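You operate a simulated robot arm through the tools that you are given. There is no shell and no other tool.

Carry out the task below with a simulated robot arm. There is one attempt and no reset: what you move stays moved.

JOB
Brush the SOY disc and the black cover clean with the white round brush; disc into the white tray.
Fine: stand the brush back where it was; leave the other disc. Set down upright: what you pick out. What is to be rubbed or washed off counts as gone when no trace of it is left.
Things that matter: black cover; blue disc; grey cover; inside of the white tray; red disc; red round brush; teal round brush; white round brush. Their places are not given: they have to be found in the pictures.

The check looks at the end state, three seconds after you hand in, the way a careful person would. Anything else that was tipped, shoved, dropped, spilled or broken makes it a failure. Lids that push on must go on centred and level and be pressed home; caps that screw on are set level and turned clockwise until they are tight.

ROBOT AND FRAMES
A 7-joint arm with a two-finger parallel gripper, fixed in place. Base frame: the origin is at the foot of the arm, x ahead of it, y to its left, z up; the work surface is at about z = 0.88. Readings come in m, degrees, newtons and seconds.
Its first joint turns from -149.0 to 149.0 degrees. Payload 3.43 kg.
Tool frame: the origin (TCP) lies between the finger pads and is the grasp point; the fingertips stand 0.03 m ahead of it; z points along the fingers, y is the line along which they close. Largest opening 0.094 m; finger width 0.028, thickness 0.01; the body of the gripper, 0.05 by 0.096 m, starts 0.055 m behind the TCP.
Orientation is told as [roll, pitch, yaw] about the base's x, y, z axes, in that order, counted from this pose: with the fingers straight down and closing along the base's y, the tool's x points along the base's -x, its y along +y and its z along -z.

CONTROLS
- The arm moves only by the tool send_rows. Its argument "targets" is a list of rows, each a list of 6 numbers: the shift along the base's x, y, z in units of 50 mm (1.0 is 50 mm), then the turn, a rotation vector about the base's x, y, z in units of 6 degrees (1.0 is 6 degrees). In form: [[dx, dy, dz, wx, wy, wz], ...]. A call has 1 to 20 rows; each row shifts and turns the commanded pose from where the row before left it. "hand" is the closure, from 0 (fully open) to 1 (shut), set as the call begins (left out, the last holds). A call with a number of a shift or a turn outside -1 to 1 is refused whole. Each row takes 0.2 s and may step no farther than 0.05 m and 8.6 degrees from the row before; otherwise, or with a gripper value out of range, the whole call is refused. A pose out of reach is approached as far as the arm can. The call stops where the force on the tool passes 40 N (or 10 N more than at its start, if that is more) or the arm is blocked; 0.2 s more then pass. Each finger travels about 0.045 m/s and halts on what it meets, pressing with about 42 N; the grip force reading is that of the motor and also rises with nothing between the fingers. The clock runs only during rows and for 0.2 s after the last one: add rows that do not move to give the fingers time. The reply holds the time, the measured pose of the TCP, the force on the tool along the base axes, the opening and the grip force, in the units named above and with some noise, with the torque about the TCP (base axes, N m) and any sound that the robot's microphone picked up.
- Cameras (640 x 400 px; columns grow to the right, rows downward): "scene" is fixed at [0.4, 0.5015, 1.5582]; the picture's right is [-0.95, -0.30, 0.00], its down [-0.15, 0.47, -0.87] and it looks along [0.26, -0.83, -0.49] (base axes); focal length 341 px, centre (320, 200). "wrist" rides on the gripper at [0.076, 0.014, -0.102] in the tool frame; the picture's right is [-0.18, 0.98, 0.00], its down [-0.75, -0.14, -0.64] and it looks along [-0.63, -0.12, 0.77] (tool axes); focal length 243 px, centre (320, 200).
- camera(camera): a new picture of that camera. The clock stands still meanwhile.
- point_at(camera, pixels): for up to 12 pixels [column, row] of the newest picture of that camera ("zoom" is the newest enlarged one), the place [x, y, z] in the base frame of the surface seen there, good to about 0.002 m. The clock stands still meanwhile.
- close_up(camera, box): a new picture of the part [left, top, right, bottom] of that camera's present view, enlarged. The clock stands still meanwhile.
- hand_in(): hands the job in; it is judged then, once.

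Unless the task says otherwise, let go and move clear before handing in.

The tools are called as name(argument=value, ...) on one line, values as JSON. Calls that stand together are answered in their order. send_rows: Moves the arm, as the interface text tells. Its arguments: {"type":"object","properties":{"targets":{"type":"array","items":{"type":"array","items":{"type":"number"}}},"hand":{"type":"number"}},"required":["targets"]} The other tools are called the same way: camera (camera) takes a picture; point_at (camera, pixels) gives the place of the surface under pixels of a picture; close_up (camera, box) takes an enlarged picture of a part of a camera's view; hand_in () hands the job in.

At the start:

```text
clock: 0.0
eef_pos: [0.5474, -0.8224, 1.1935]
tool_rot: [-0.1, 0.0, 0.0]
ft_force: [-0.3, 0.0, -0.3]
ft_torque: [0.04, -0.03, 0.03]
width: 0.0943
gripper_force: 0.1
```

scene: 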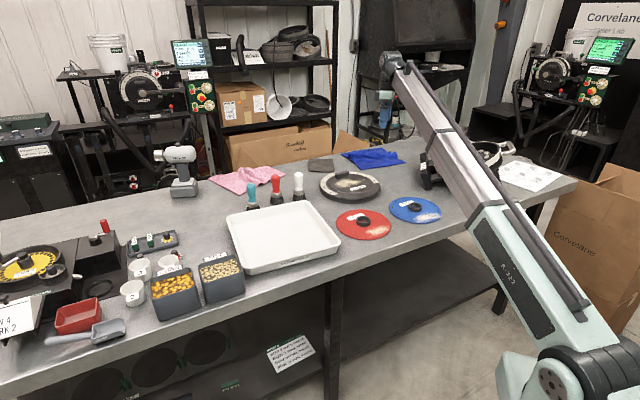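
wrist: 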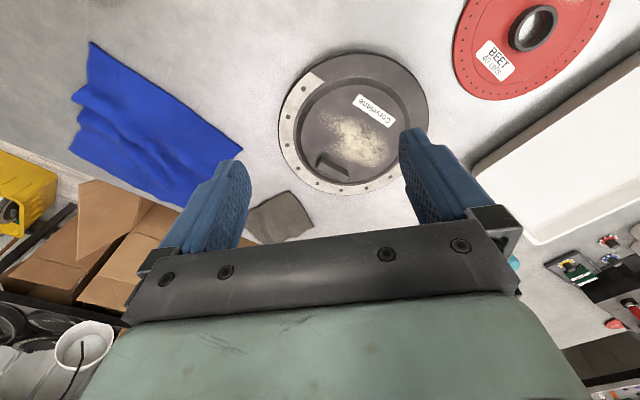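

The scene shows brushes around (250-300,190), a cover at (350,185), the red disc (363,224), the blue disc (415,209) and the white tray (283,238). I'll enlarge these areas to read labels.

close_up(camera="scene", box=[220, 150, 460, 300])

close_up(camera="wrist", box=[260, 0, 640, 240])

close_up(camera="scene", box=[0, 180, 250, 340])

```text
2.67 times, centred on (340, 225) of scene
```

zoom: 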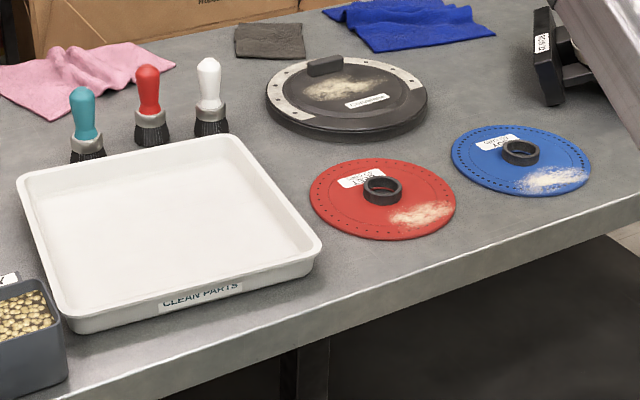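

```text
1.67 times, centred on (450, 120) of wrist
```

zoom: 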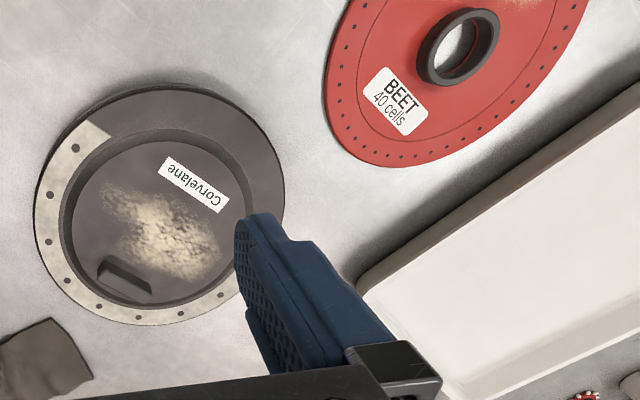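

```text
2.50 times, centred on (125, 260) of scene
```

zoom: 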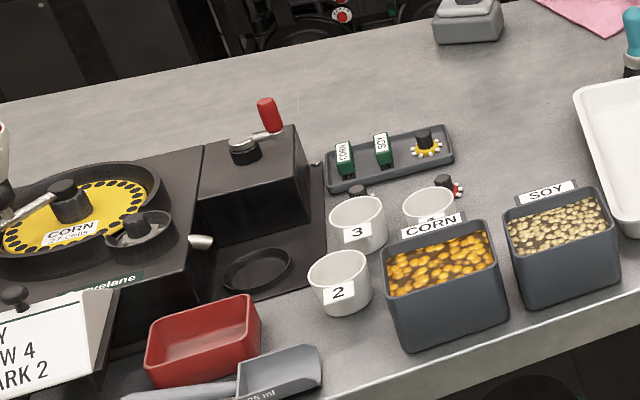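

The red disc reads "BEET"; the blue one likely "SOY" (zoom label at (495,143)), and one cover with pale dust lies at (350,185), while another round thing is half hidden behind the arm at (490,155). I'll enlarge those and measure places.

close_up(camera="scene", box=[380, 180, 460, 230])

close_up(camera="scene", box=[400, 120, 560, 220])

point_at(camera="scene", pixels=[[298, 178], [298, 193], [275, 180], [251, 190], [350, 185], [363, 220], [415, 206], [283, 238], [490, 150], [350, 173], [428, 175], [320, 165]])

```text
8.00 times, centred on (420, 205) of scene
```

zoom: 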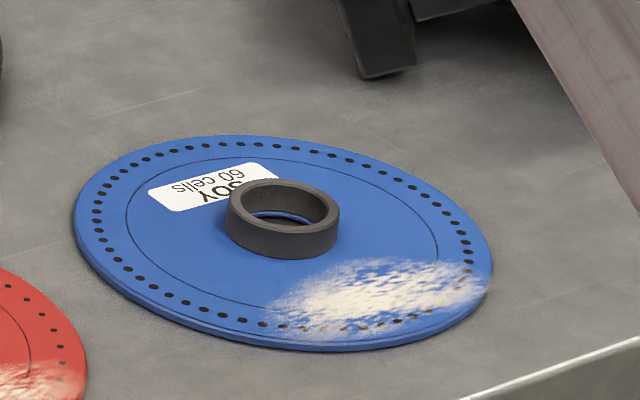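

```text
4.00 times, centred on (480, 170) of scene
```

zoom: 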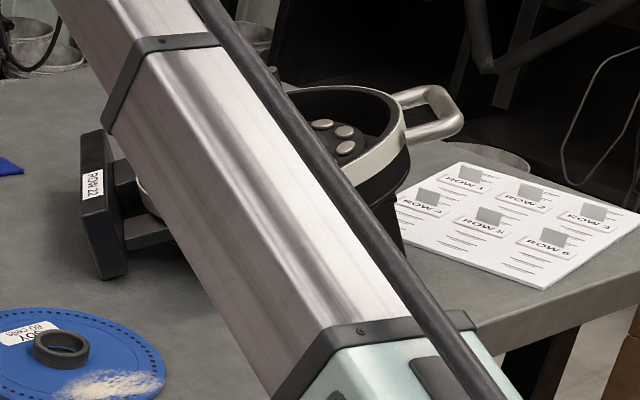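

```text
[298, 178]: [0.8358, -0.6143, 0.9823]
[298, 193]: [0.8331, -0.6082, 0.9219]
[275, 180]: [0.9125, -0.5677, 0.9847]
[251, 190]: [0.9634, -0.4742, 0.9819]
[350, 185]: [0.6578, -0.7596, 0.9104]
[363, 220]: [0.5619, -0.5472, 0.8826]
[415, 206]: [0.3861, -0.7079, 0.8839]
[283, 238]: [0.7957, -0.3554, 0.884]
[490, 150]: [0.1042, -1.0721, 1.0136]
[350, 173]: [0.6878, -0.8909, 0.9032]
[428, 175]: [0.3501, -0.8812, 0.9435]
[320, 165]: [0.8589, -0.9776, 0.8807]
```

The blue disc reads "SOY 60 cells", so it is the disc to clean. I need to tell the black cover from the grey one, so I'll enlarge the cover and the other corners.

close_up(camera="scene", box=[302, 150, 398, 210])

close_up(camera="wrist", box=[260, 40, 452, 160])

close_up(camera="scene", box=[0, 220, 160, 320])

close_up(camera="scene", box=[230, 165, 326, 225])

```text
6.67 times, centred on (350, 180) of scene
```

zoom: 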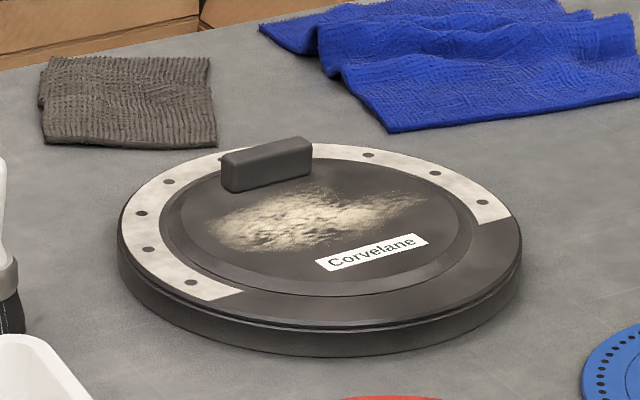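

```text
3.33 times, centred on (356, 100) of wrist
```

zoom: 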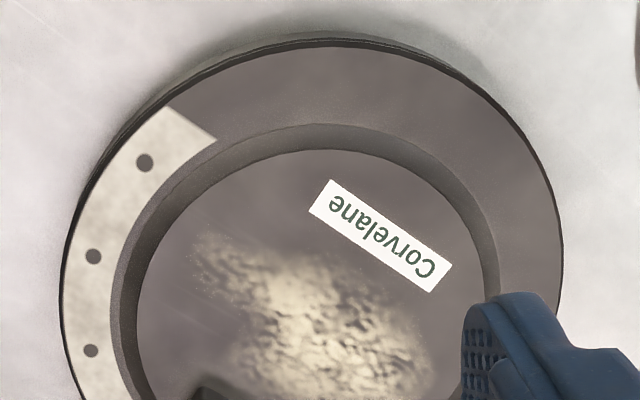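

```text
4.00 times, centred on (80, 270) of scene
```

zoom: 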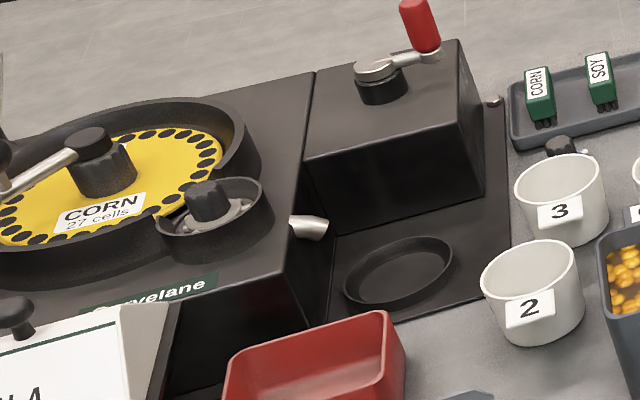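

```text
6.67 times, centred on (278, 195) of scene
```

zoom: 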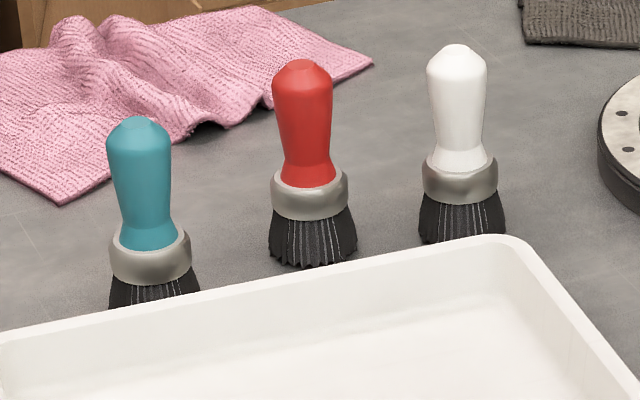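

The cover at (350,185) is dark/black with yellow dust; the grey cover isn't visible yet, perhaps hidden behind the arm near (450,165). I'll move the arm sideways at height to uncover that area and view things better.

send_rows(targets=[[0.13, 0.9, 0.13, 0, 0, 0], [0.13, 0.9, 0.13, 0, 0, 0], [0.13, 0.9, 0.13, 0, 0, 0], [0.13, 0.9, 0.13, 0, 0, 0], [0.13, 0.9, 0.13, 0, 0, 0], [0.13, 0.9, 0.13, 0, 0, 0], [0.13, 0.9, 0.13, 0, 0, 0], [0.13, 0.9, 0.13, 0, 0, 0]], hand=0)

camera(camera="scene")

camera(camera="wrist")

```text
clock: 1.8
eef_pos: [0.6249, -0.4887, 1.1719]
tool_rot: [-0.7, -1.0, 0.1]
ft_force: [-0.4, 0.2, -0.4]
ft_torque: [-0.01, -0.01, 0.0]
width: 0.0939
gripper_force: 0.0
out of reach, approached as far as the arm can: row 4, 5, 6, 7, 8
```

```text
taken
```

scene: 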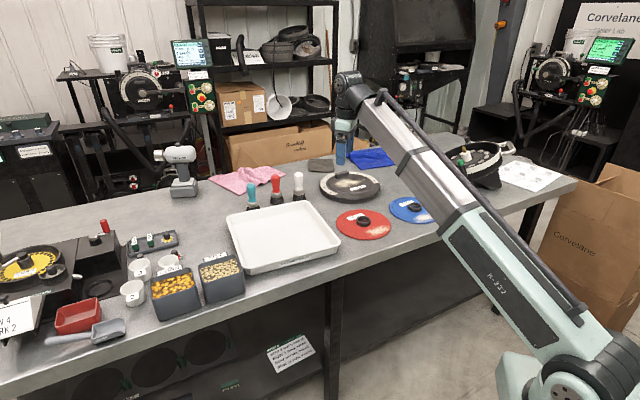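

```text
taken
```

wrist: 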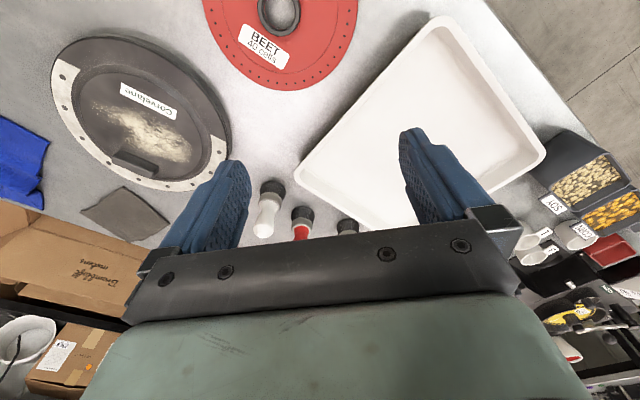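

The arm stopped short (rows 4-8 out of reach upward), and now the round item near (480,165) is more visible. I'll enlarge it to look for the grey cover.

close_up(camera="scene", box=[400, 120, 560, 220])

close_up(camera="wrist", box=[200, 130, 440, 280])

point_at(camera="wrist", pixels=[[270, 186], [262, 230], [304, 214], [300, 234], [347, 227], [296, 170], [422, 25], [540, 155], [58, 60], [230, 140], [140, 35], [280, 13]])

```text
4.00 times, centred on (480, 170) of scene
```

zoom: 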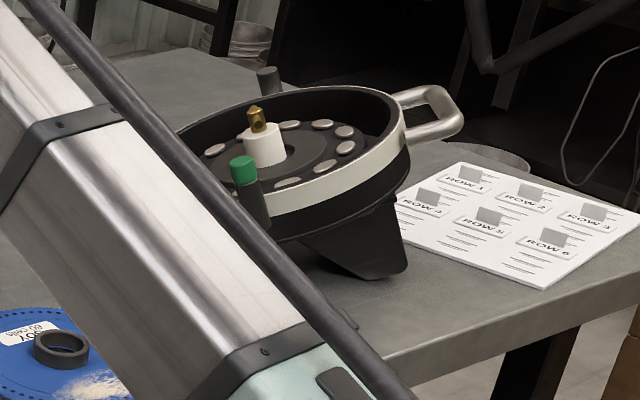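

```text
2.67 times, centred on (320, 205) of wrist
```

zoom: 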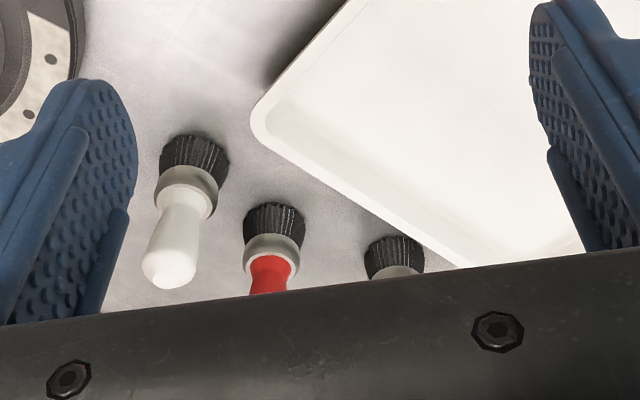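

```text
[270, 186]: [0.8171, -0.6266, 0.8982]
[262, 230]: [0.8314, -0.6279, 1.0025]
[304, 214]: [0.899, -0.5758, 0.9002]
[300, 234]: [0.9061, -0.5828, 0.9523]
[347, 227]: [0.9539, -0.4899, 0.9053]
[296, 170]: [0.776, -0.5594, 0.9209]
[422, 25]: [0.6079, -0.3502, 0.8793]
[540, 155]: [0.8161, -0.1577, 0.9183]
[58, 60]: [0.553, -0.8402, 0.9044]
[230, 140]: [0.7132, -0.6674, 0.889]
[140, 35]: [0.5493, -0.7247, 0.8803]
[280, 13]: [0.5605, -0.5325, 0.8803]
```

That item is a seed meter, not a cover. I'll swing the arm further left, slightly lower, so the rest of the bench can be seen in both cameras.

send_rows(targets=[[0, 0, -0.9, 0, 0, 0], [0.4, 0.8, -0.4, 0, 0, 0], [0.4, 0.8, 0, 0, 0, 0], [0.4, 0.8, 0, 0, 0, 0], [0.4, 0.8, 0, 0, 0, 0], [0.4, 0.8, 0, 0, 0, 0]])

camera(camera="scene")

camera(camera="wrist")

```text
clock: 3.2
eef_pos: [0.7256, -0.2862, 1.1076]
tool_rot: [0.0, 0.0, 0.0]
ft_force: [0.2, -0.9, -0.4]
ft_torque: [0.03, -0.01, -0.03]
width: 0.094
gripper_force: 0.0
```

```text
taken
```

scene: 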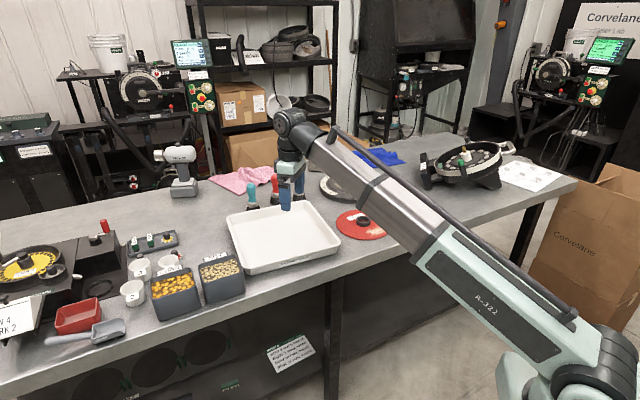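

```text
taken
```

wrist: 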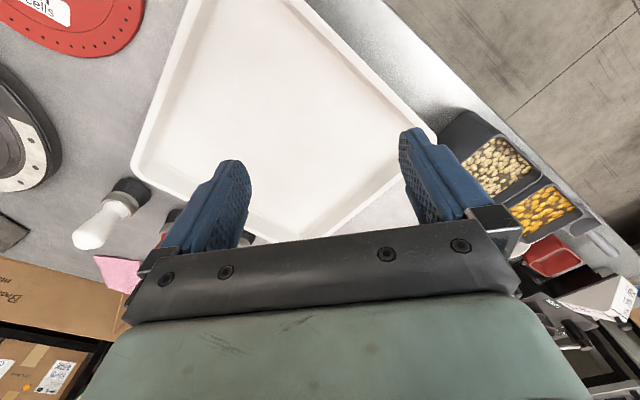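

The bench is now mostly uncovered; nothing else cover-like except around the meter at (460,165) and the left machine. I'll enlarge those.

close_up(camera="scene", box=[400, 120, 560, 220])

close_up(camera="scene", box=[0, 120, 240, 270])

close_up(camera="scene", box=[220, 80, 400, 200])

```text
4.00 times, centred on (480, 170) of scene
```

zoom: 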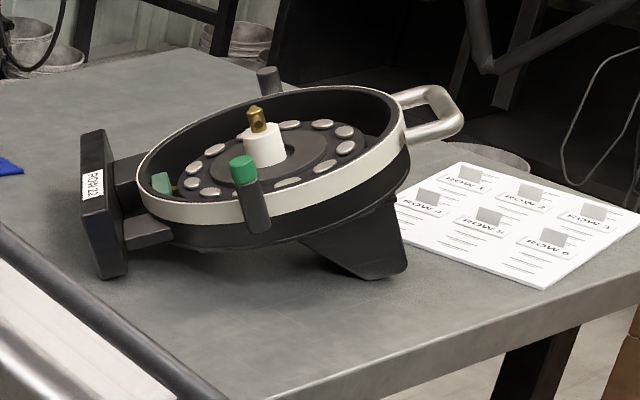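

```text
2.67 times, centred on (120, 195) of scene
```

zoom: 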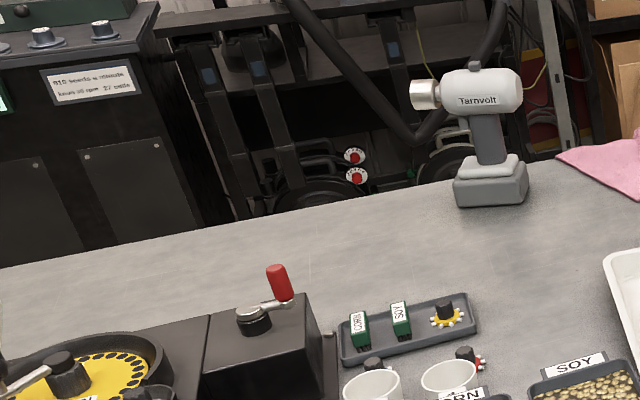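

```text
3.33 times, centred on (310, 140) of scene
```

zoom: 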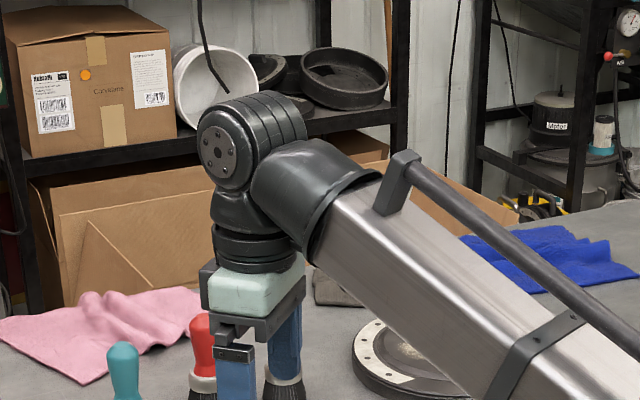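

Something round and grey peeks out behind the meter's handle near scene pixel (520,159). I'll enlarge it and measure where it lies.

close_up(camera="scene", box=[490, 140, 554, 180])

point_at(camera="scene", pixels=[[520, 159], [525, 158], [515, 157], [505, 148], [460, 150], [440, 170], [428, 175], [480, 170], [460, 135], [530, 175], [575, 182], [350, 185]])

close_up(camera="scene", box=[400, 60, 560, 160])

```text
10.00 times, centred on (522, 160) of scene
```

zoom: 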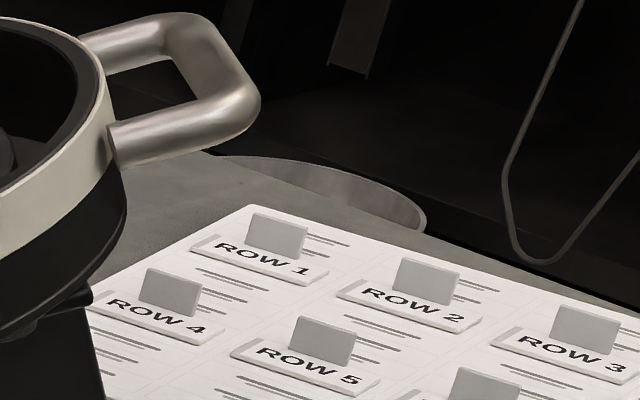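

```text
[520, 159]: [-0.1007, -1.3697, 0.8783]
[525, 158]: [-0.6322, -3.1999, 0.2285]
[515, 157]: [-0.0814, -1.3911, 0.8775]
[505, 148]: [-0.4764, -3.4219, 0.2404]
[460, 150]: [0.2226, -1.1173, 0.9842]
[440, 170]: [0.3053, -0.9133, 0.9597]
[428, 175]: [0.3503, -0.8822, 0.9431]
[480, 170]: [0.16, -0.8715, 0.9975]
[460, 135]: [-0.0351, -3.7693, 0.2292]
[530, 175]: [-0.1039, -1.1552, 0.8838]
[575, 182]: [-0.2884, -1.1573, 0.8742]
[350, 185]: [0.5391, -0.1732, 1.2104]
```

```text
4.00 times, centred on (480, 110) of scene
```

zoom: 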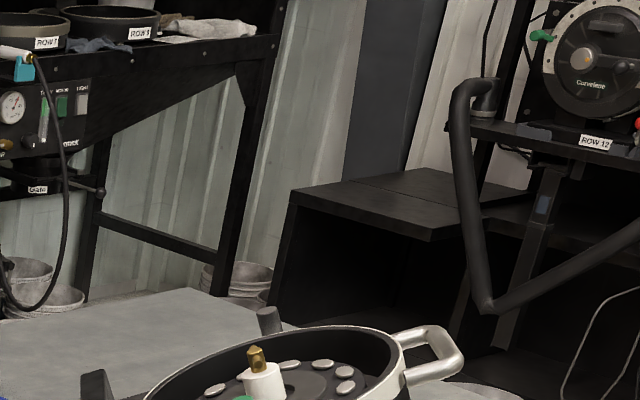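

The grey ellipse is just a bucket rim on the floor behind. I'll check the lower shelf at (150,365) and the left end for a grey cover.

close_up(camera="scene", box=[60, 290, 330, 400])

close_up(camera="scene", box=[0, 230, 130, 380])

close_up(camera="scene", box=[80, 20, 240, 120])

```text
2.37 times, centred on (195, 345) of scene
```

zoom: 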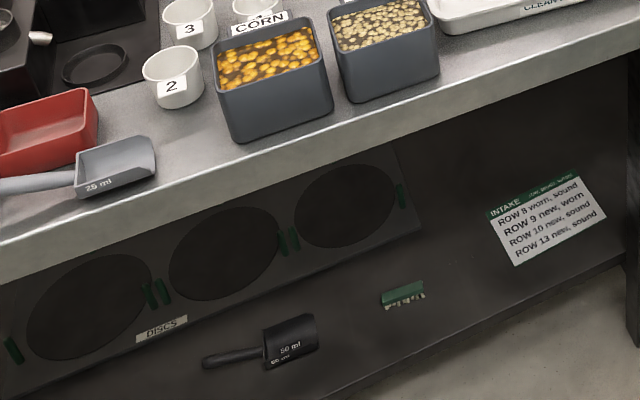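

```text
2.67 times, centred on (65, 305) of scene
```

zoom: 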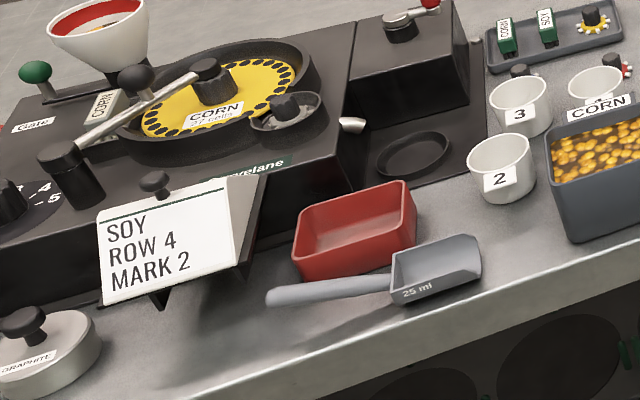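

```text
4.00 times, centred on (160, 70) of scene
```

zoom: 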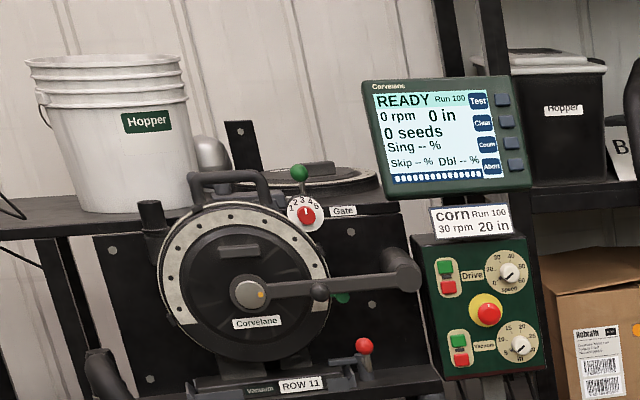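

Nothing else on the bench resembles a cover, so the dusty dark one at (350,185) is the black cover, and the blue "SOY" disc is the one to clean. The white brush stands near (0.841,-0.628), a bit beyond straight-down reach, so I'll yaw toward it and tilt the tool outward while still over the tray side.

send_rows(targets=[[-0.073, -0.668, 0, 0, 0, -0.876], [-0.073, -0.668, 0, 0, 0, -0.876], [-0.073, -0.668, 0, 0, 0, -0.876], [-0.073, -0.668, 0, 0, 0, -0.876], [-0.073, -0.668, 0, 0, 0, -0.876], [-0.073, -0.668, 0, 0, 0, -0.876], [-0.073, -0.668, 0, 0, 0, -0.876], [0, 0, 0, -0.5, -0.667, 0], [0, 0, 0, -0.5, -0.667, 0], [0, 0, 0, -0.5, -0.667, 0], [0, 0, 0, -0.5, -0.667, 0], [0, 0, 0, -0.5, -0.667, 0]])

camera(camera="wrist")

camera(camera="scene")

```text
clock: 5.8
eef_pos: [0.6996, -0.5223, 1.1097]
tool_rot: [0.1, -25.1, -36.7]
ft_force: [-0.6, -0.4, -0.9]
ft_torque: [0.03, 0.03, 0.0]
width: 0.0937
gripper_force: 0.2
```

```text
taken
```

wrist: 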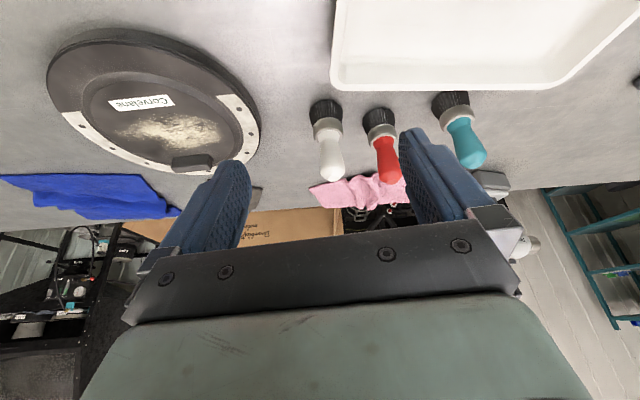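

```text
taken
```

scene: 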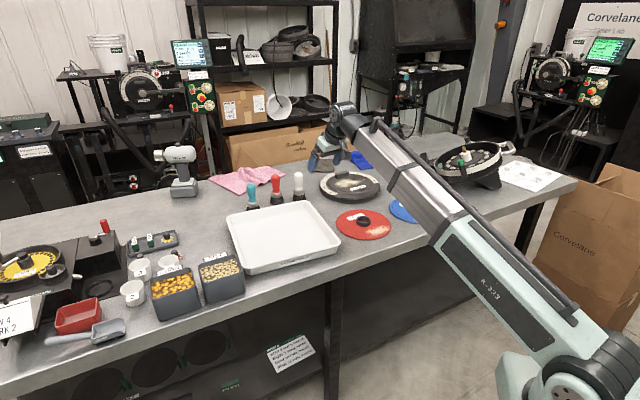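

The tool tilted cleanly to -25° facing outward and both views show the three brushes. I'll enlarge the brushes in both views and measure the white brush's profile.

close_up(camera="wrist", box=[280, 80, 440, 180])

point_at(camera="wrist", pixels=[[325, 104], [326, 115], [327, 126], [328, 135], [329, 145], [330, 155], [331, 165], [332, 174], [332, 178], [324, 100], [335, 88], [380, 112]])

point_at(camera="scene", pixels=[[298, 173], [298, 176], [298, 180], [298, 184], [299, 187], [299, 190], [299, 194], [299, 198], [294, 180], [303, 180], [293, 192], [304, 192]])

```text
4.00 times, centred on (360, 130) of wrist
```

zoom: 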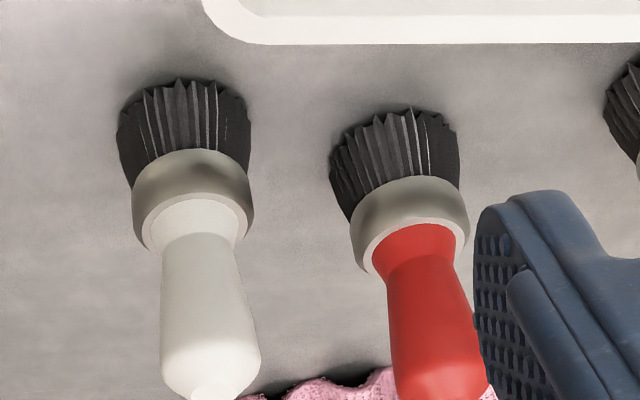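

```text
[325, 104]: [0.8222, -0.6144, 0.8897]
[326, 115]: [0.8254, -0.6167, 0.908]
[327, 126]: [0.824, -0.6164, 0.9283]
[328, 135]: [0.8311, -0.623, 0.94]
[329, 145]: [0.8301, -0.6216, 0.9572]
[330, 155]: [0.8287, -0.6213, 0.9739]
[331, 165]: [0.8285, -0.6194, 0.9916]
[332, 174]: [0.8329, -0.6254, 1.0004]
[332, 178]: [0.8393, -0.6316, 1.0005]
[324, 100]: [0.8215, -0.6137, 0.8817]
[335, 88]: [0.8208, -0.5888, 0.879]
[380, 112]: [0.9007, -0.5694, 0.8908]
```

```text
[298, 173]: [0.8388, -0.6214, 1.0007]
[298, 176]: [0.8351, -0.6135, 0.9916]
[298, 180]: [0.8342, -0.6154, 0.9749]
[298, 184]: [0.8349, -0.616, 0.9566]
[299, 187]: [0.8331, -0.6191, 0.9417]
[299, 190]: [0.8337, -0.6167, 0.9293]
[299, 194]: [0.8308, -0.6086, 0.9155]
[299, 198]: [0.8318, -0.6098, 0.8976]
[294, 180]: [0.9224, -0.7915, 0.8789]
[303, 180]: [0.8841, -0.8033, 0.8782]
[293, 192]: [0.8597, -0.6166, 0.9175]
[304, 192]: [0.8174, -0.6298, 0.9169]
```

The white brush's axis is at about (0.840,-0.629), top z≈1.003, ferrule top ≈0.933, handle widest around z 0.98. I'll move to a hover above it with the fingers half closed to about 0.06.

send_rows(targets=[[0.702, -0.534, -0.12, 0, 0, 0], [0.702, -0.534, -0.12, 0, 0, 0], [0.702, -0.534, -0.12, 0, 0, 0], [0.702, -0.534, -0.12, 0, 0, 0], [0, 0, 0, 0, 0, 0]], hand=0.34)

camera(camera="wrist")

camera(camera="scene")

```text
clock: 7.0
eef_pos: [0.8417, -0.6286, 1.0867]
tool_rot: [0.0, -25.1, -36.8]
ft_force: [0.1, -0.3, 0.0]
ft_torque: [0.01, -0.01, -0.05]
width: 0.0622
gripper_force: 0.1
```

```text
taken
```

wrist: 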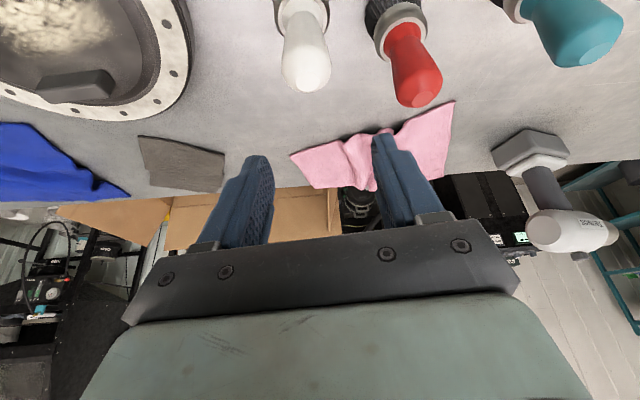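

```text
taken
```

scene: 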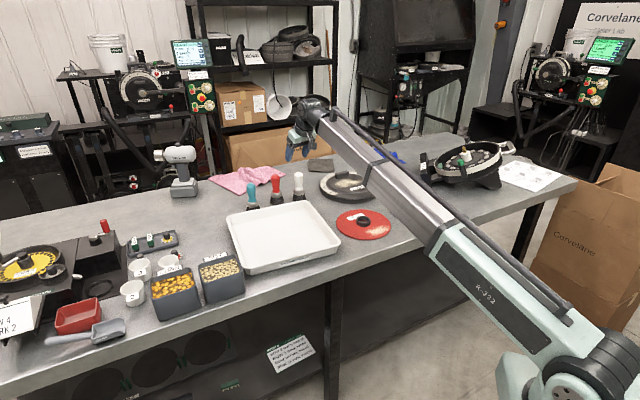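

Hover reached at (0.842,-0.629,1.087) without any reach warning, and the brush top lies between the finger lines in the wrist view (308,90). I'll descend straight to z≈0.973.

send_rows(targets=[[-0.03, 0, -0.8, 0, 0, 0], [0, 0, -0.8, 0, 0, 0], [0, 0, -0.4, 0, 0, 0], [0, 0, -0.28, 0, 0, 0], [0, 0, 0, 0, 0, 0]], hand=0.34)

camera(camera="wrist")

close_up(camera="scene", box=[230, 140, 358, 220])

```text
clock: 8.2
eef_pos: [0.839, -0.6289, 0.9705]
tool_rot: [0.0, -25.0, -36.8]
ft_force: [0.7, -1.1, 0.0]
ft_torque: [-0.01, 0.03, 0.01]
width: 0.062
gripper_force: 0.0
```

```text
taken
```

wrist: 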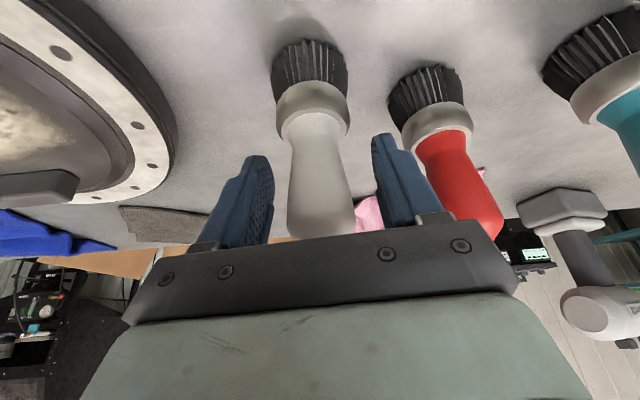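

```text
5.00 times, centred on (294, 180) of scene
```

zoom: 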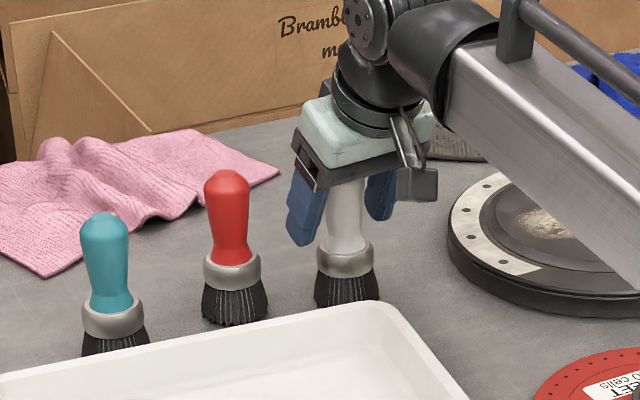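

The handle stands midway between the fingers (scene zoom (345,215), wrist (318,190)) with no contact force. I'll close the gripper.

send_rows(targets=[[0, 0, 0, 0, 0, 0], [0, 0, 0, 0, 0, 0], [0, 0, 0, 0, 0, 0], [0, 0, 0, 0, 0, 0]], hand=1)

camera(camera="wrist")

close_up(camera="scene", box=[230, 140, 358, 220])

```text
clock: 9.2
eef_pos: [0.8389, -0.6285, 0.9708]
tool_rot: [0.0, -24.9, -36.8]
ft_force: [-0.6, -0.2, 0.7]
ft_torque: [0.03, -0.05, 0.0]
width: 0.039
gripper_force: 42.1
```

```text
taken
```

wrist: 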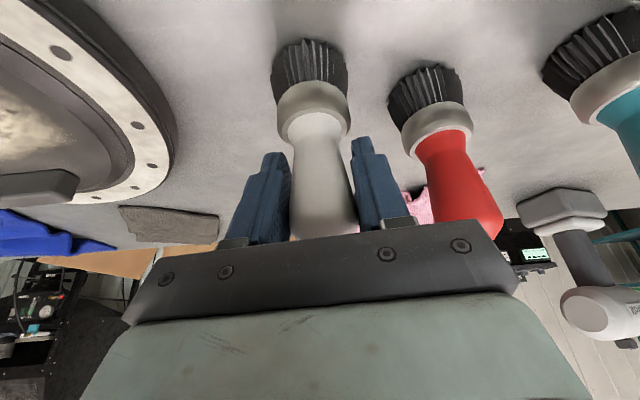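

```text
5.00 times, centred on (294, 180) of scene
```

zoom: 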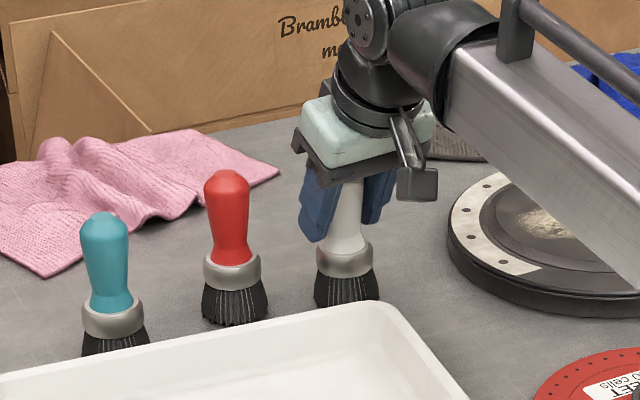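

The brush is held (opening 0.039, grip 42 N) at TCP (0.839,-0.6286,0.9707), bristle tips ≈0.0915 below. I'll lift it straight up and view the cover and disc.

send_rows(targets=[[0, 0, 0.4, 0, 0, 0], [0, 0, 0.8, 0, 0, 0], [0, 0, 0.8, 0, 0, 0], [0, 0, 0, 0, 0, 0]], hand=1)

camera(camera="wrist")

camera(camera="scene")

```text
clock: 10.2
eef_pos: [0.8385, -0.628, 1.0684]
tool_rot: [0.1, -25.0, -36.8]
ft_force: [0.0, -0.2, -0.8]
ft_torque: [0.01, 0.01, 0.02]
width: 0.0389
gripper_force: 42.5
```

```text
taken
```

wrist: 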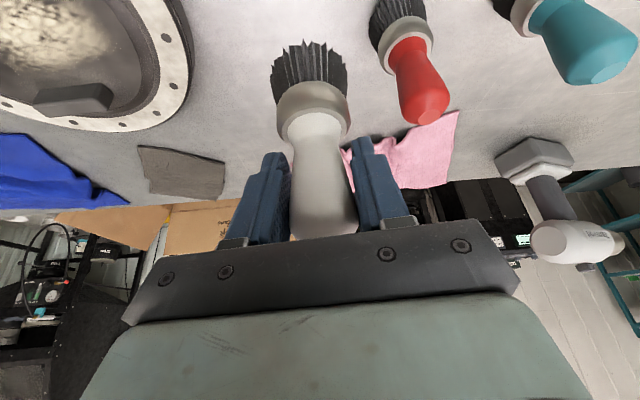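

```text
taken
```

scene: 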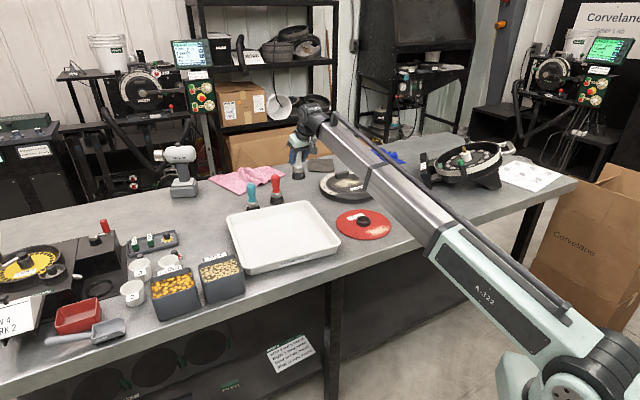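

The white brush is held upright and clear. I'll pull back to the earlier vantage point so both cameras see the cover, then measure the dust.

send_rows(targets=[[-0.69, 0.54, 0.15, 0, 0, 0], [-0.69, 0.54, 0.15, 0, 0, 0], [-0.69, 0.54, 0.15, 0, 0, 0], [-0.69, 0.54, 0.15, 0, 0, 0], [0, 0, 0, 0, 0, 0]])

camera(camera="wrist")

camera(camera="scene")

close_up(camera="scene", box=[302, 150, 398, 210])

```text
clock: 11.4
eef_pos: [0.7016, -0.5208, 1.1006]
tool_rot: [0.0, -25.0, -36.8]
ft_force: [0.3, 0.4, -1.0]
ft_torque: [0.0, -0.03, 0.0]
width: 0.039
gripper_force: 41.7
```

```text
taken
```

wrist: 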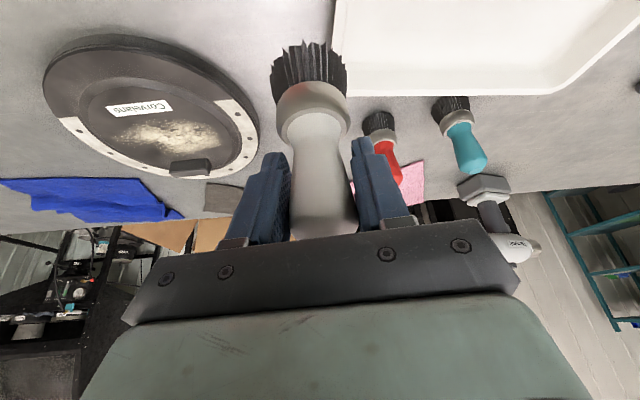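

```text
taken
```

scene: 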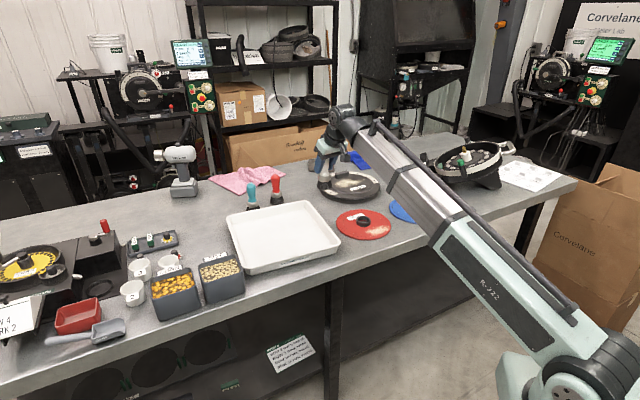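

```text
6.67 times, centred on (350, 180) of scene
```

zoom: 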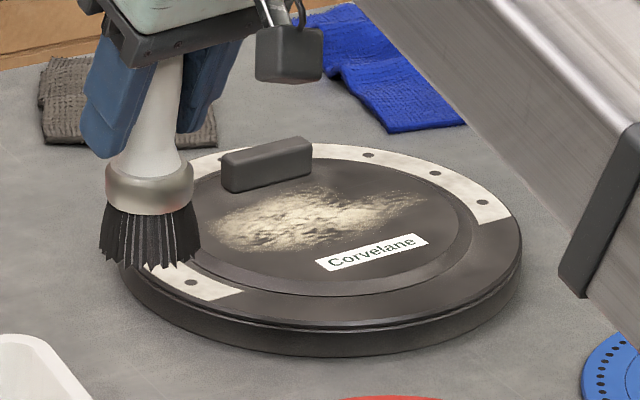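

The cover is fully visible in the zoom: dust spans from (205,235) to (428,197), with the grip block at (265,165). I'll measure the dust outline, block, label and rim.

point_at(camera="zoom", pixels=[[205, 235], [245, 255], [300, 225], [350, 240], [428, 197], [310, 187], [228, 188], [310, 172], [310, 142], [225, 158], [320, 262], [425, 240]])

point_at(camera="wrist", pixels=[[120, 132], [160, 135], [220, 140], [175, 155], [150, 120], [190, 165], [70, 110], [85, 55], [240, 130], [130, 42], [105, 160], [200, 178]])

close_up(camera="wrist", box=[30, 25, 270, 185])

```text
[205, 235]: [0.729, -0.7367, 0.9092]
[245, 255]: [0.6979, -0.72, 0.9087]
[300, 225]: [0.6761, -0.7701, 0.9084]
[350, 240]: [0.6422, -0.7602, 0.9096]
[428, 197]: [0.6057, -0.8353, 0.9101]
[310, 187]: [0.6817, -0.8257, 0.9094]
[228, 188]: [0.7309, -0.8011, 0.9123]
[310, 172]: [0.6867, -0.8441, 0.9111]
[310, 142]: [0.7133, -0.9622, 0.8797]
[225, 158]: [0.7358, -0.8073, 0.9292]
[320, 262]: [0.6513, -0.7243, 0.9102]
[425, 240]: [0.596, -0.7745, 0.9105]
```

```text
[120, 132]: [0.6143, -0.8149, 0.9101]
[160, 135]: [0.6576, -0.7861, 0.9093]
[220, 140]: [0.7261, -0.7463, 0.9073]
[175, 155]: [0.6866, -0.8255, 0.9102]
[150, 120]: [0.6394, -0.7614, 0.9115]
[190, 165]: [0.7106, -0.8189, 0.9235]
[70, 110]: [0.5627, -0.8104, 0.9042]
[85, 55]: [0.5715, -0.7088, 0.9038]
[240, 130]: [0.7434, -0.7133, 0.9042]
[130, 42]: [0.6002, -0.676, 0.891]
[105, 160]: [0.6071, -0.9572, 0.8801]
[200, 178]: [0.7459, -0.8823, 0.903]
```

```text
2.50 times, centred on (150, 105) of wrist
```

zoom: 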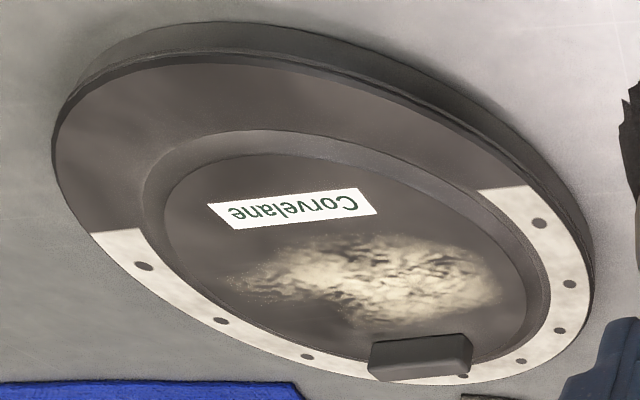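

The dust lies on the cover's flat centre at z≈0.9095, from about (0.735,-0.735) to (0.60,-0.84), with the block's near face from (0.731,-0.801) to (0.687,-0.844). I'll move above the dust's left end at (0.718,-0.745), yawing to face outward.

send_rows(targets=[[0.066, -0.897, -0.24, 0, 0, 0], [0.066, -0.897, -0.24, 0, 0, -0.711], [0.066, -0.897, -0.24, 0, 0, -0.711], [0.066, -0.897, -0.24, 0, 0, -0.711], [0.066, -0.897, -0.24, 0, 0, 0], [0, 0, 0, 0, 0, 0]])

camera(camera="wrist")

close_up(camera="scene", box=[290, 130, 418, 210])

```text
clock: 12.8
eef_pos: [0.7172, -0.7456, 1.0395]
tool_rot: [0.0, -25.1, -49.7]
ft_force: [-0.4, 0.3, -1.5]
ft_torque: [0.02, 0.0, 0.0]
width: 0.0387
gripper_force: 42.1
```

```text
taken
```

wrist: 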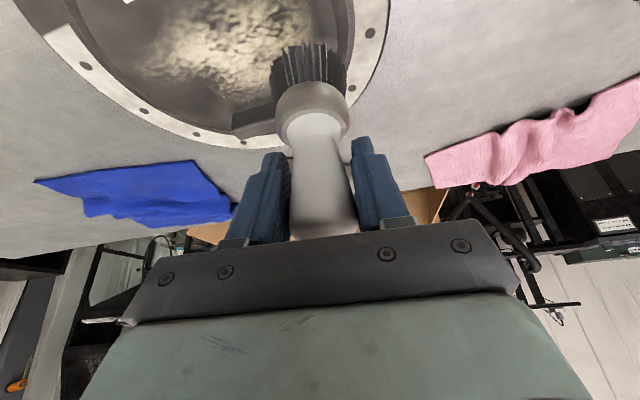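

```text
5.00 times, centred on (354, 170) of scene
```

zoom: 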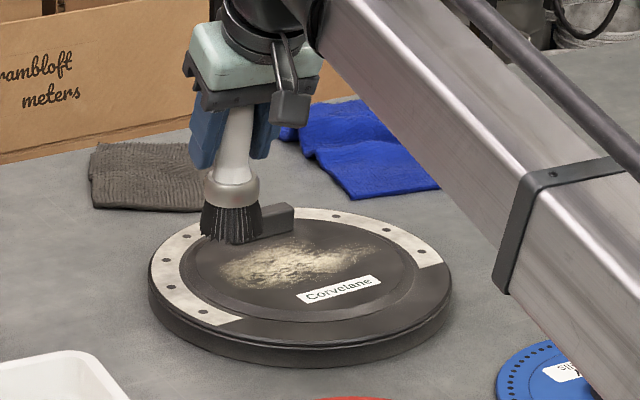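

The brush hangs upright above the cover's dust end, clear of the block. I'll lower to just above the surface (tips ≈0.912) and then feel for contact.

send_rows(targets=[[0, 0, -0.35, 0, 0, 0], [0, 0, -0.35, 0, 0, 0], [0, 0, 0, 0, 0, 0]])

send_rows(targets=[[0, 0, -0.04, 0, 0, 0], [0, 0, -0.04, 0, 0, 0], [0, 0, 0, 0, 0, 0]])

close_up(camera="scene", box=[290, 130, 418, 210])

```text
clock: 13.6
eef_pos: [0.7173, -0.7453, 1.0041]
tool_rot: [0.0, -25.0, -49.6]
ft_force: [-0.5, 0.1, -0.9]
ft_torque: [-0.01, 0.03, 0.04]
width: 0.0387
gripper_force: 42.2
```

```text
clock: 14.4
eef_pos: [0.7171, -0.7457, 1.0015]
tool_rot: [0.0, -25.0, -49.6]
ft_force: [-0.3, -0.1, -0.3]
ft_torque: [0.02, -0.03, -0.01]
width: 0.0388
gripper_force: 41.4
```

```text
5.00 times, centred on (354, 170) of scene
```

zoom: 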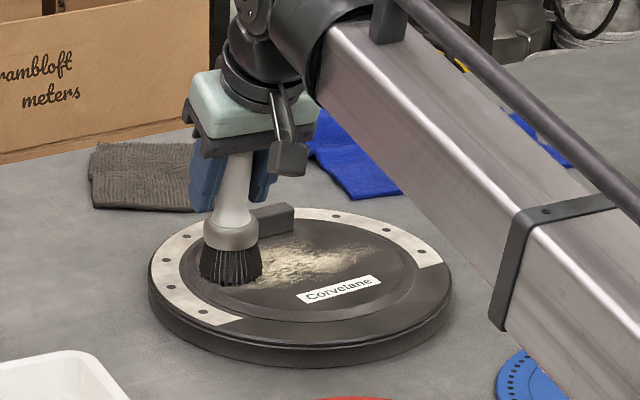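

The bristles are just about touching the cover, no force yet at TCP z=1.0015. I'll lower in 1 mm steps to feel contact.

send_rows(targets=[[0, 0, -0.02, 0, 0, 0], [0, 0, -0.02, 0, 0, 0], [0, 0, 0, 0, 0, 0]])

send_rows(targets=[[0, 0, -0.02, 0, 0, 0], [0, 0, 0, 0, 0, 0]])

```text
clock: 15.2
eef_pos: [0.7176, -0.7444, 0.9996]
tool_rot: [0.0, -25.1, -49.6]
ft_force: [-0.6, 1.9, 8.7]
ft_torque: [0.26, -0.12, 0.06]
width: 0.0388
gripper_force: 42.4
```

```text
clock: 15.8
eef_pos: [0.7167, -0.7454, 0.9994]
tool_rot: [0.0, -25.2, -49.6]
ft_force: [-2.9, -0.7, 20.6]
ft_torque: [0.21, -0.14, 0.02]
width: 0.0383
gripper_force: 42.0
```

Contact is firm: about 9 N at z 0.9996 and 21 N one millimetre lower. I'll ease up by about 1.2 mm and make a slow first stroke along the dust's long axis toward (0.60,-0.837).

send_rows(targets=[[0, 0, 0.025, 0, 0, 0], [-0.158, -0.122, 0, 0, 0, 0], [-0.158, -0.122, 0, 0, 0, 0], [-0.158, -0.122, 0, 0, 0, 0], [-0.158, -0.122, 0, 0, 0, 0]])

close_up(camera="scene", box=[290, 130, 418, 210])

```text
clock: 17.0
eef_pos: [0.6857, -0.7695, 0.9988]
tool_rot: [-0.1, -24.9, -49.5]
ft_force: [1.3, 0.6, 2.1]
ft_torque: [0.06, -0.17, 0.04]
width: 0.0387
gripper_force: 42.6
```

```text
5.00 times, centred on (354, 170) of scene
```

zoom: 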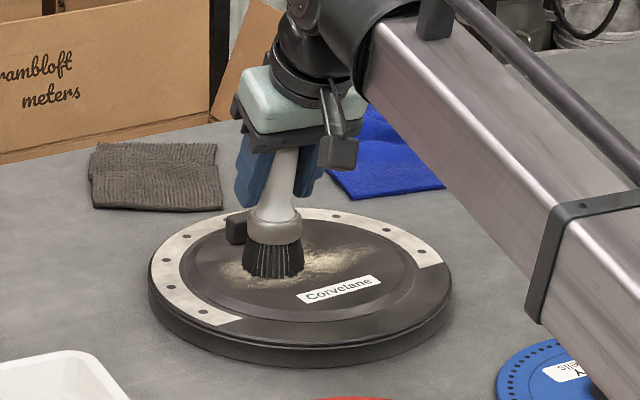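

The dust behind the brush has thinned but traces remain, and force is only 2 N now. I'll press 0.5 mm more and continue the stroke to the far tail.

send_rows(targets=[[-0.158, -0.122, -0.01, 0, 0, 0], [-0.158, -0.122, 0, 0, 0, 0], [-0.158, -0.122, 0, 0, 0, 0], [-0.158, -0.122, 0, 0, 0, 0], [-0.158, -0.122, 0, 0, 0, 0], [-0.158, -0.122, 0, 0, 0, 0], [-0.158, -0.122, 0, 0, 0, 0], [-0.158, -0.122, 0, 0, 0, 0]])

close_up(camera="scene", box=[290, 130, 418, 210])

```text
clock: 18.8
eef_pos: [0.6224, -0.8189, 0.998]
tool_rot: [0.1, -25.1, -49.5]
ft_force: [1.2, 1.6, 3.1]
ft_torque: [0.09, -0.19, 0.03]
width: 0.0383
gripper_force: 41.7
```

```text
5.00 times, centred on (354, 170) of scene
```

zoom: 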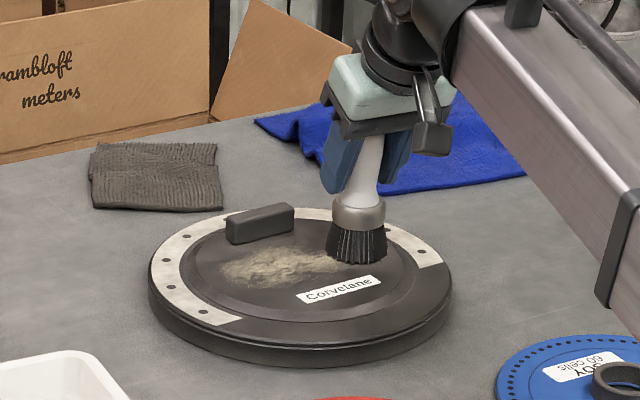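

The dust is thinner but still there, so several passes are needed; the cover hasn't moved. I'll finish this end, shift 18 mm toward the block side and stroke back.

send_rows(targets=[[-0.158, -0.122, 0, 0, 0, 0], [-0.158, -0.122, 0, 0, 0, 0], [0.22, -0.284, 0, 0, 0, 0], [0.158, 0.122, 0, 0, 0, 0], [0.158, 0.122, 0, 0, 0, 0], [0.158, 0.122, 0, 0, 0, 0], [0.158, 0.122, 0, 0, 0, 0], [0.158, 0.122, 0, 0, 0, 0], [0.158, 0.122, 0, 0, 0, 0], [0.158, 0.122, 0, 0, 0, 0], [0.158, 0.122, 0, 0, 0, 0], [0.158, 0.122, 0, 0, 0, 0], [0.158, 0.122, 0, 0, 0, 0], [0.158, 0.122, 0, 0, 0, 0], [0.158, 0.122, 0, 0, 0, 0], [0.158, 0.122, 0, 0, 0, 0]])

close_up(camera="scene", box=[290, 130, 418, 210])

```text
clock: 22.2
eef_pos: [0.7196, -0.7657, 0.9986]
tool_rot: [0.0, -24.9, -49.7]
ft_force: [-1.9, -1.1, 6.5]
ft_torque: [-0.01, 0.03, -0.03]
width: 0.0388
gripper_force: 42.1
```

```text
5.00 times, centred on (354, 170) of scene
```

zoom: 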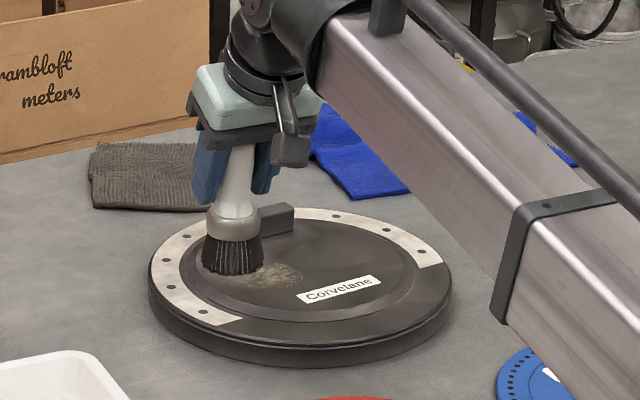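

Most dust is gone; a patch remains near zoom (265,275) on the camera side. I'll shift 38 mm to that side and stroke along and back.

send_rows(targets=[[-0.232, 0.3, 0, 0, 0, 0], [-0.232, 0.3, 0, 0, 0, 0], [-0.158, -0.122, 0, 0, 0, 0], [-0.158, -0.122, 0, 0, 0, 0], [-0.158, -0.122, 0, 0, 0, 0], [-0.158, -0.122, 0, 0, 0, 0], [-0.158, -0.122, 0, 0, 0, 0], [-0.158, -0.122, 0, 0, 0, 0], [-0.158, -0.122, 0, 0, 0, 0], [-0.158, -0.122, 0, 0, 0, 0], [-0.158, -0.122, 0, 0, 0, 0], [-0.158, -0.122, 0, 0, 0, 0], [-0.158, -0.122, 0, 0, 0, 0]])

close_up(camera="scene", box=[290, 130, 418, 210])

```text
clock: 25.0
eef_pos: [0.6103, -0.8035, 0.9984]
tool_rot: [0.0, -24.9, -49.6]
ft_force: [1.7, 2.1, 4.5]
ft_torque: [0.16, -0.23, -0.01]
width: 0.0385
gripper_force: 41.2
```

```text
5.00 times, centred on (354, 170) of scene
```

zoom: 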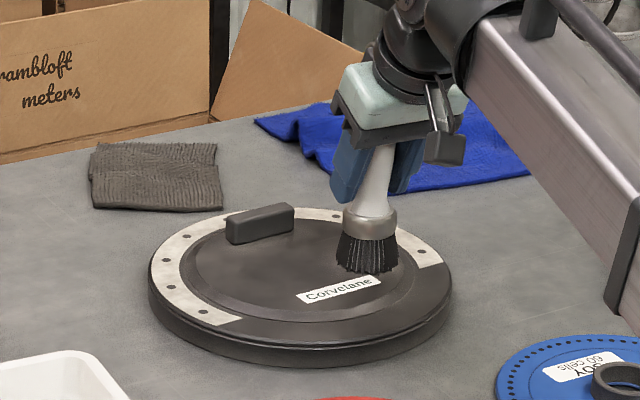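

The cover looks clean now. I'll zoom in harder to check for faint residue.

close_up(camera="scene", box=[318, 160, 382, 200])

close_up(camera="wrist", box=[120, 0, 500, 200])

```text
10.00 times, centred on (350, 180) of scene
```

zoom: 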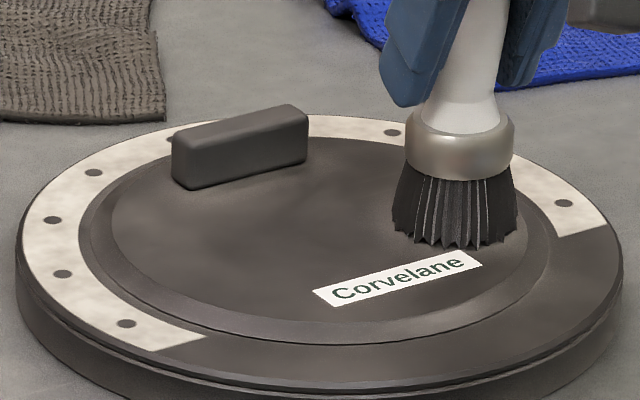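

```text
1.68 times, centred on (310, 100) of wrist
```

zoom: 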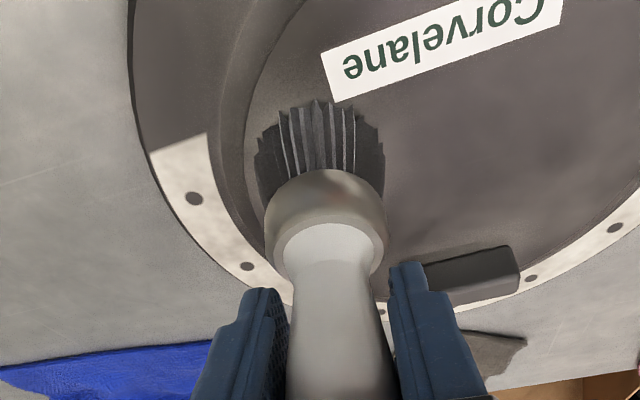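

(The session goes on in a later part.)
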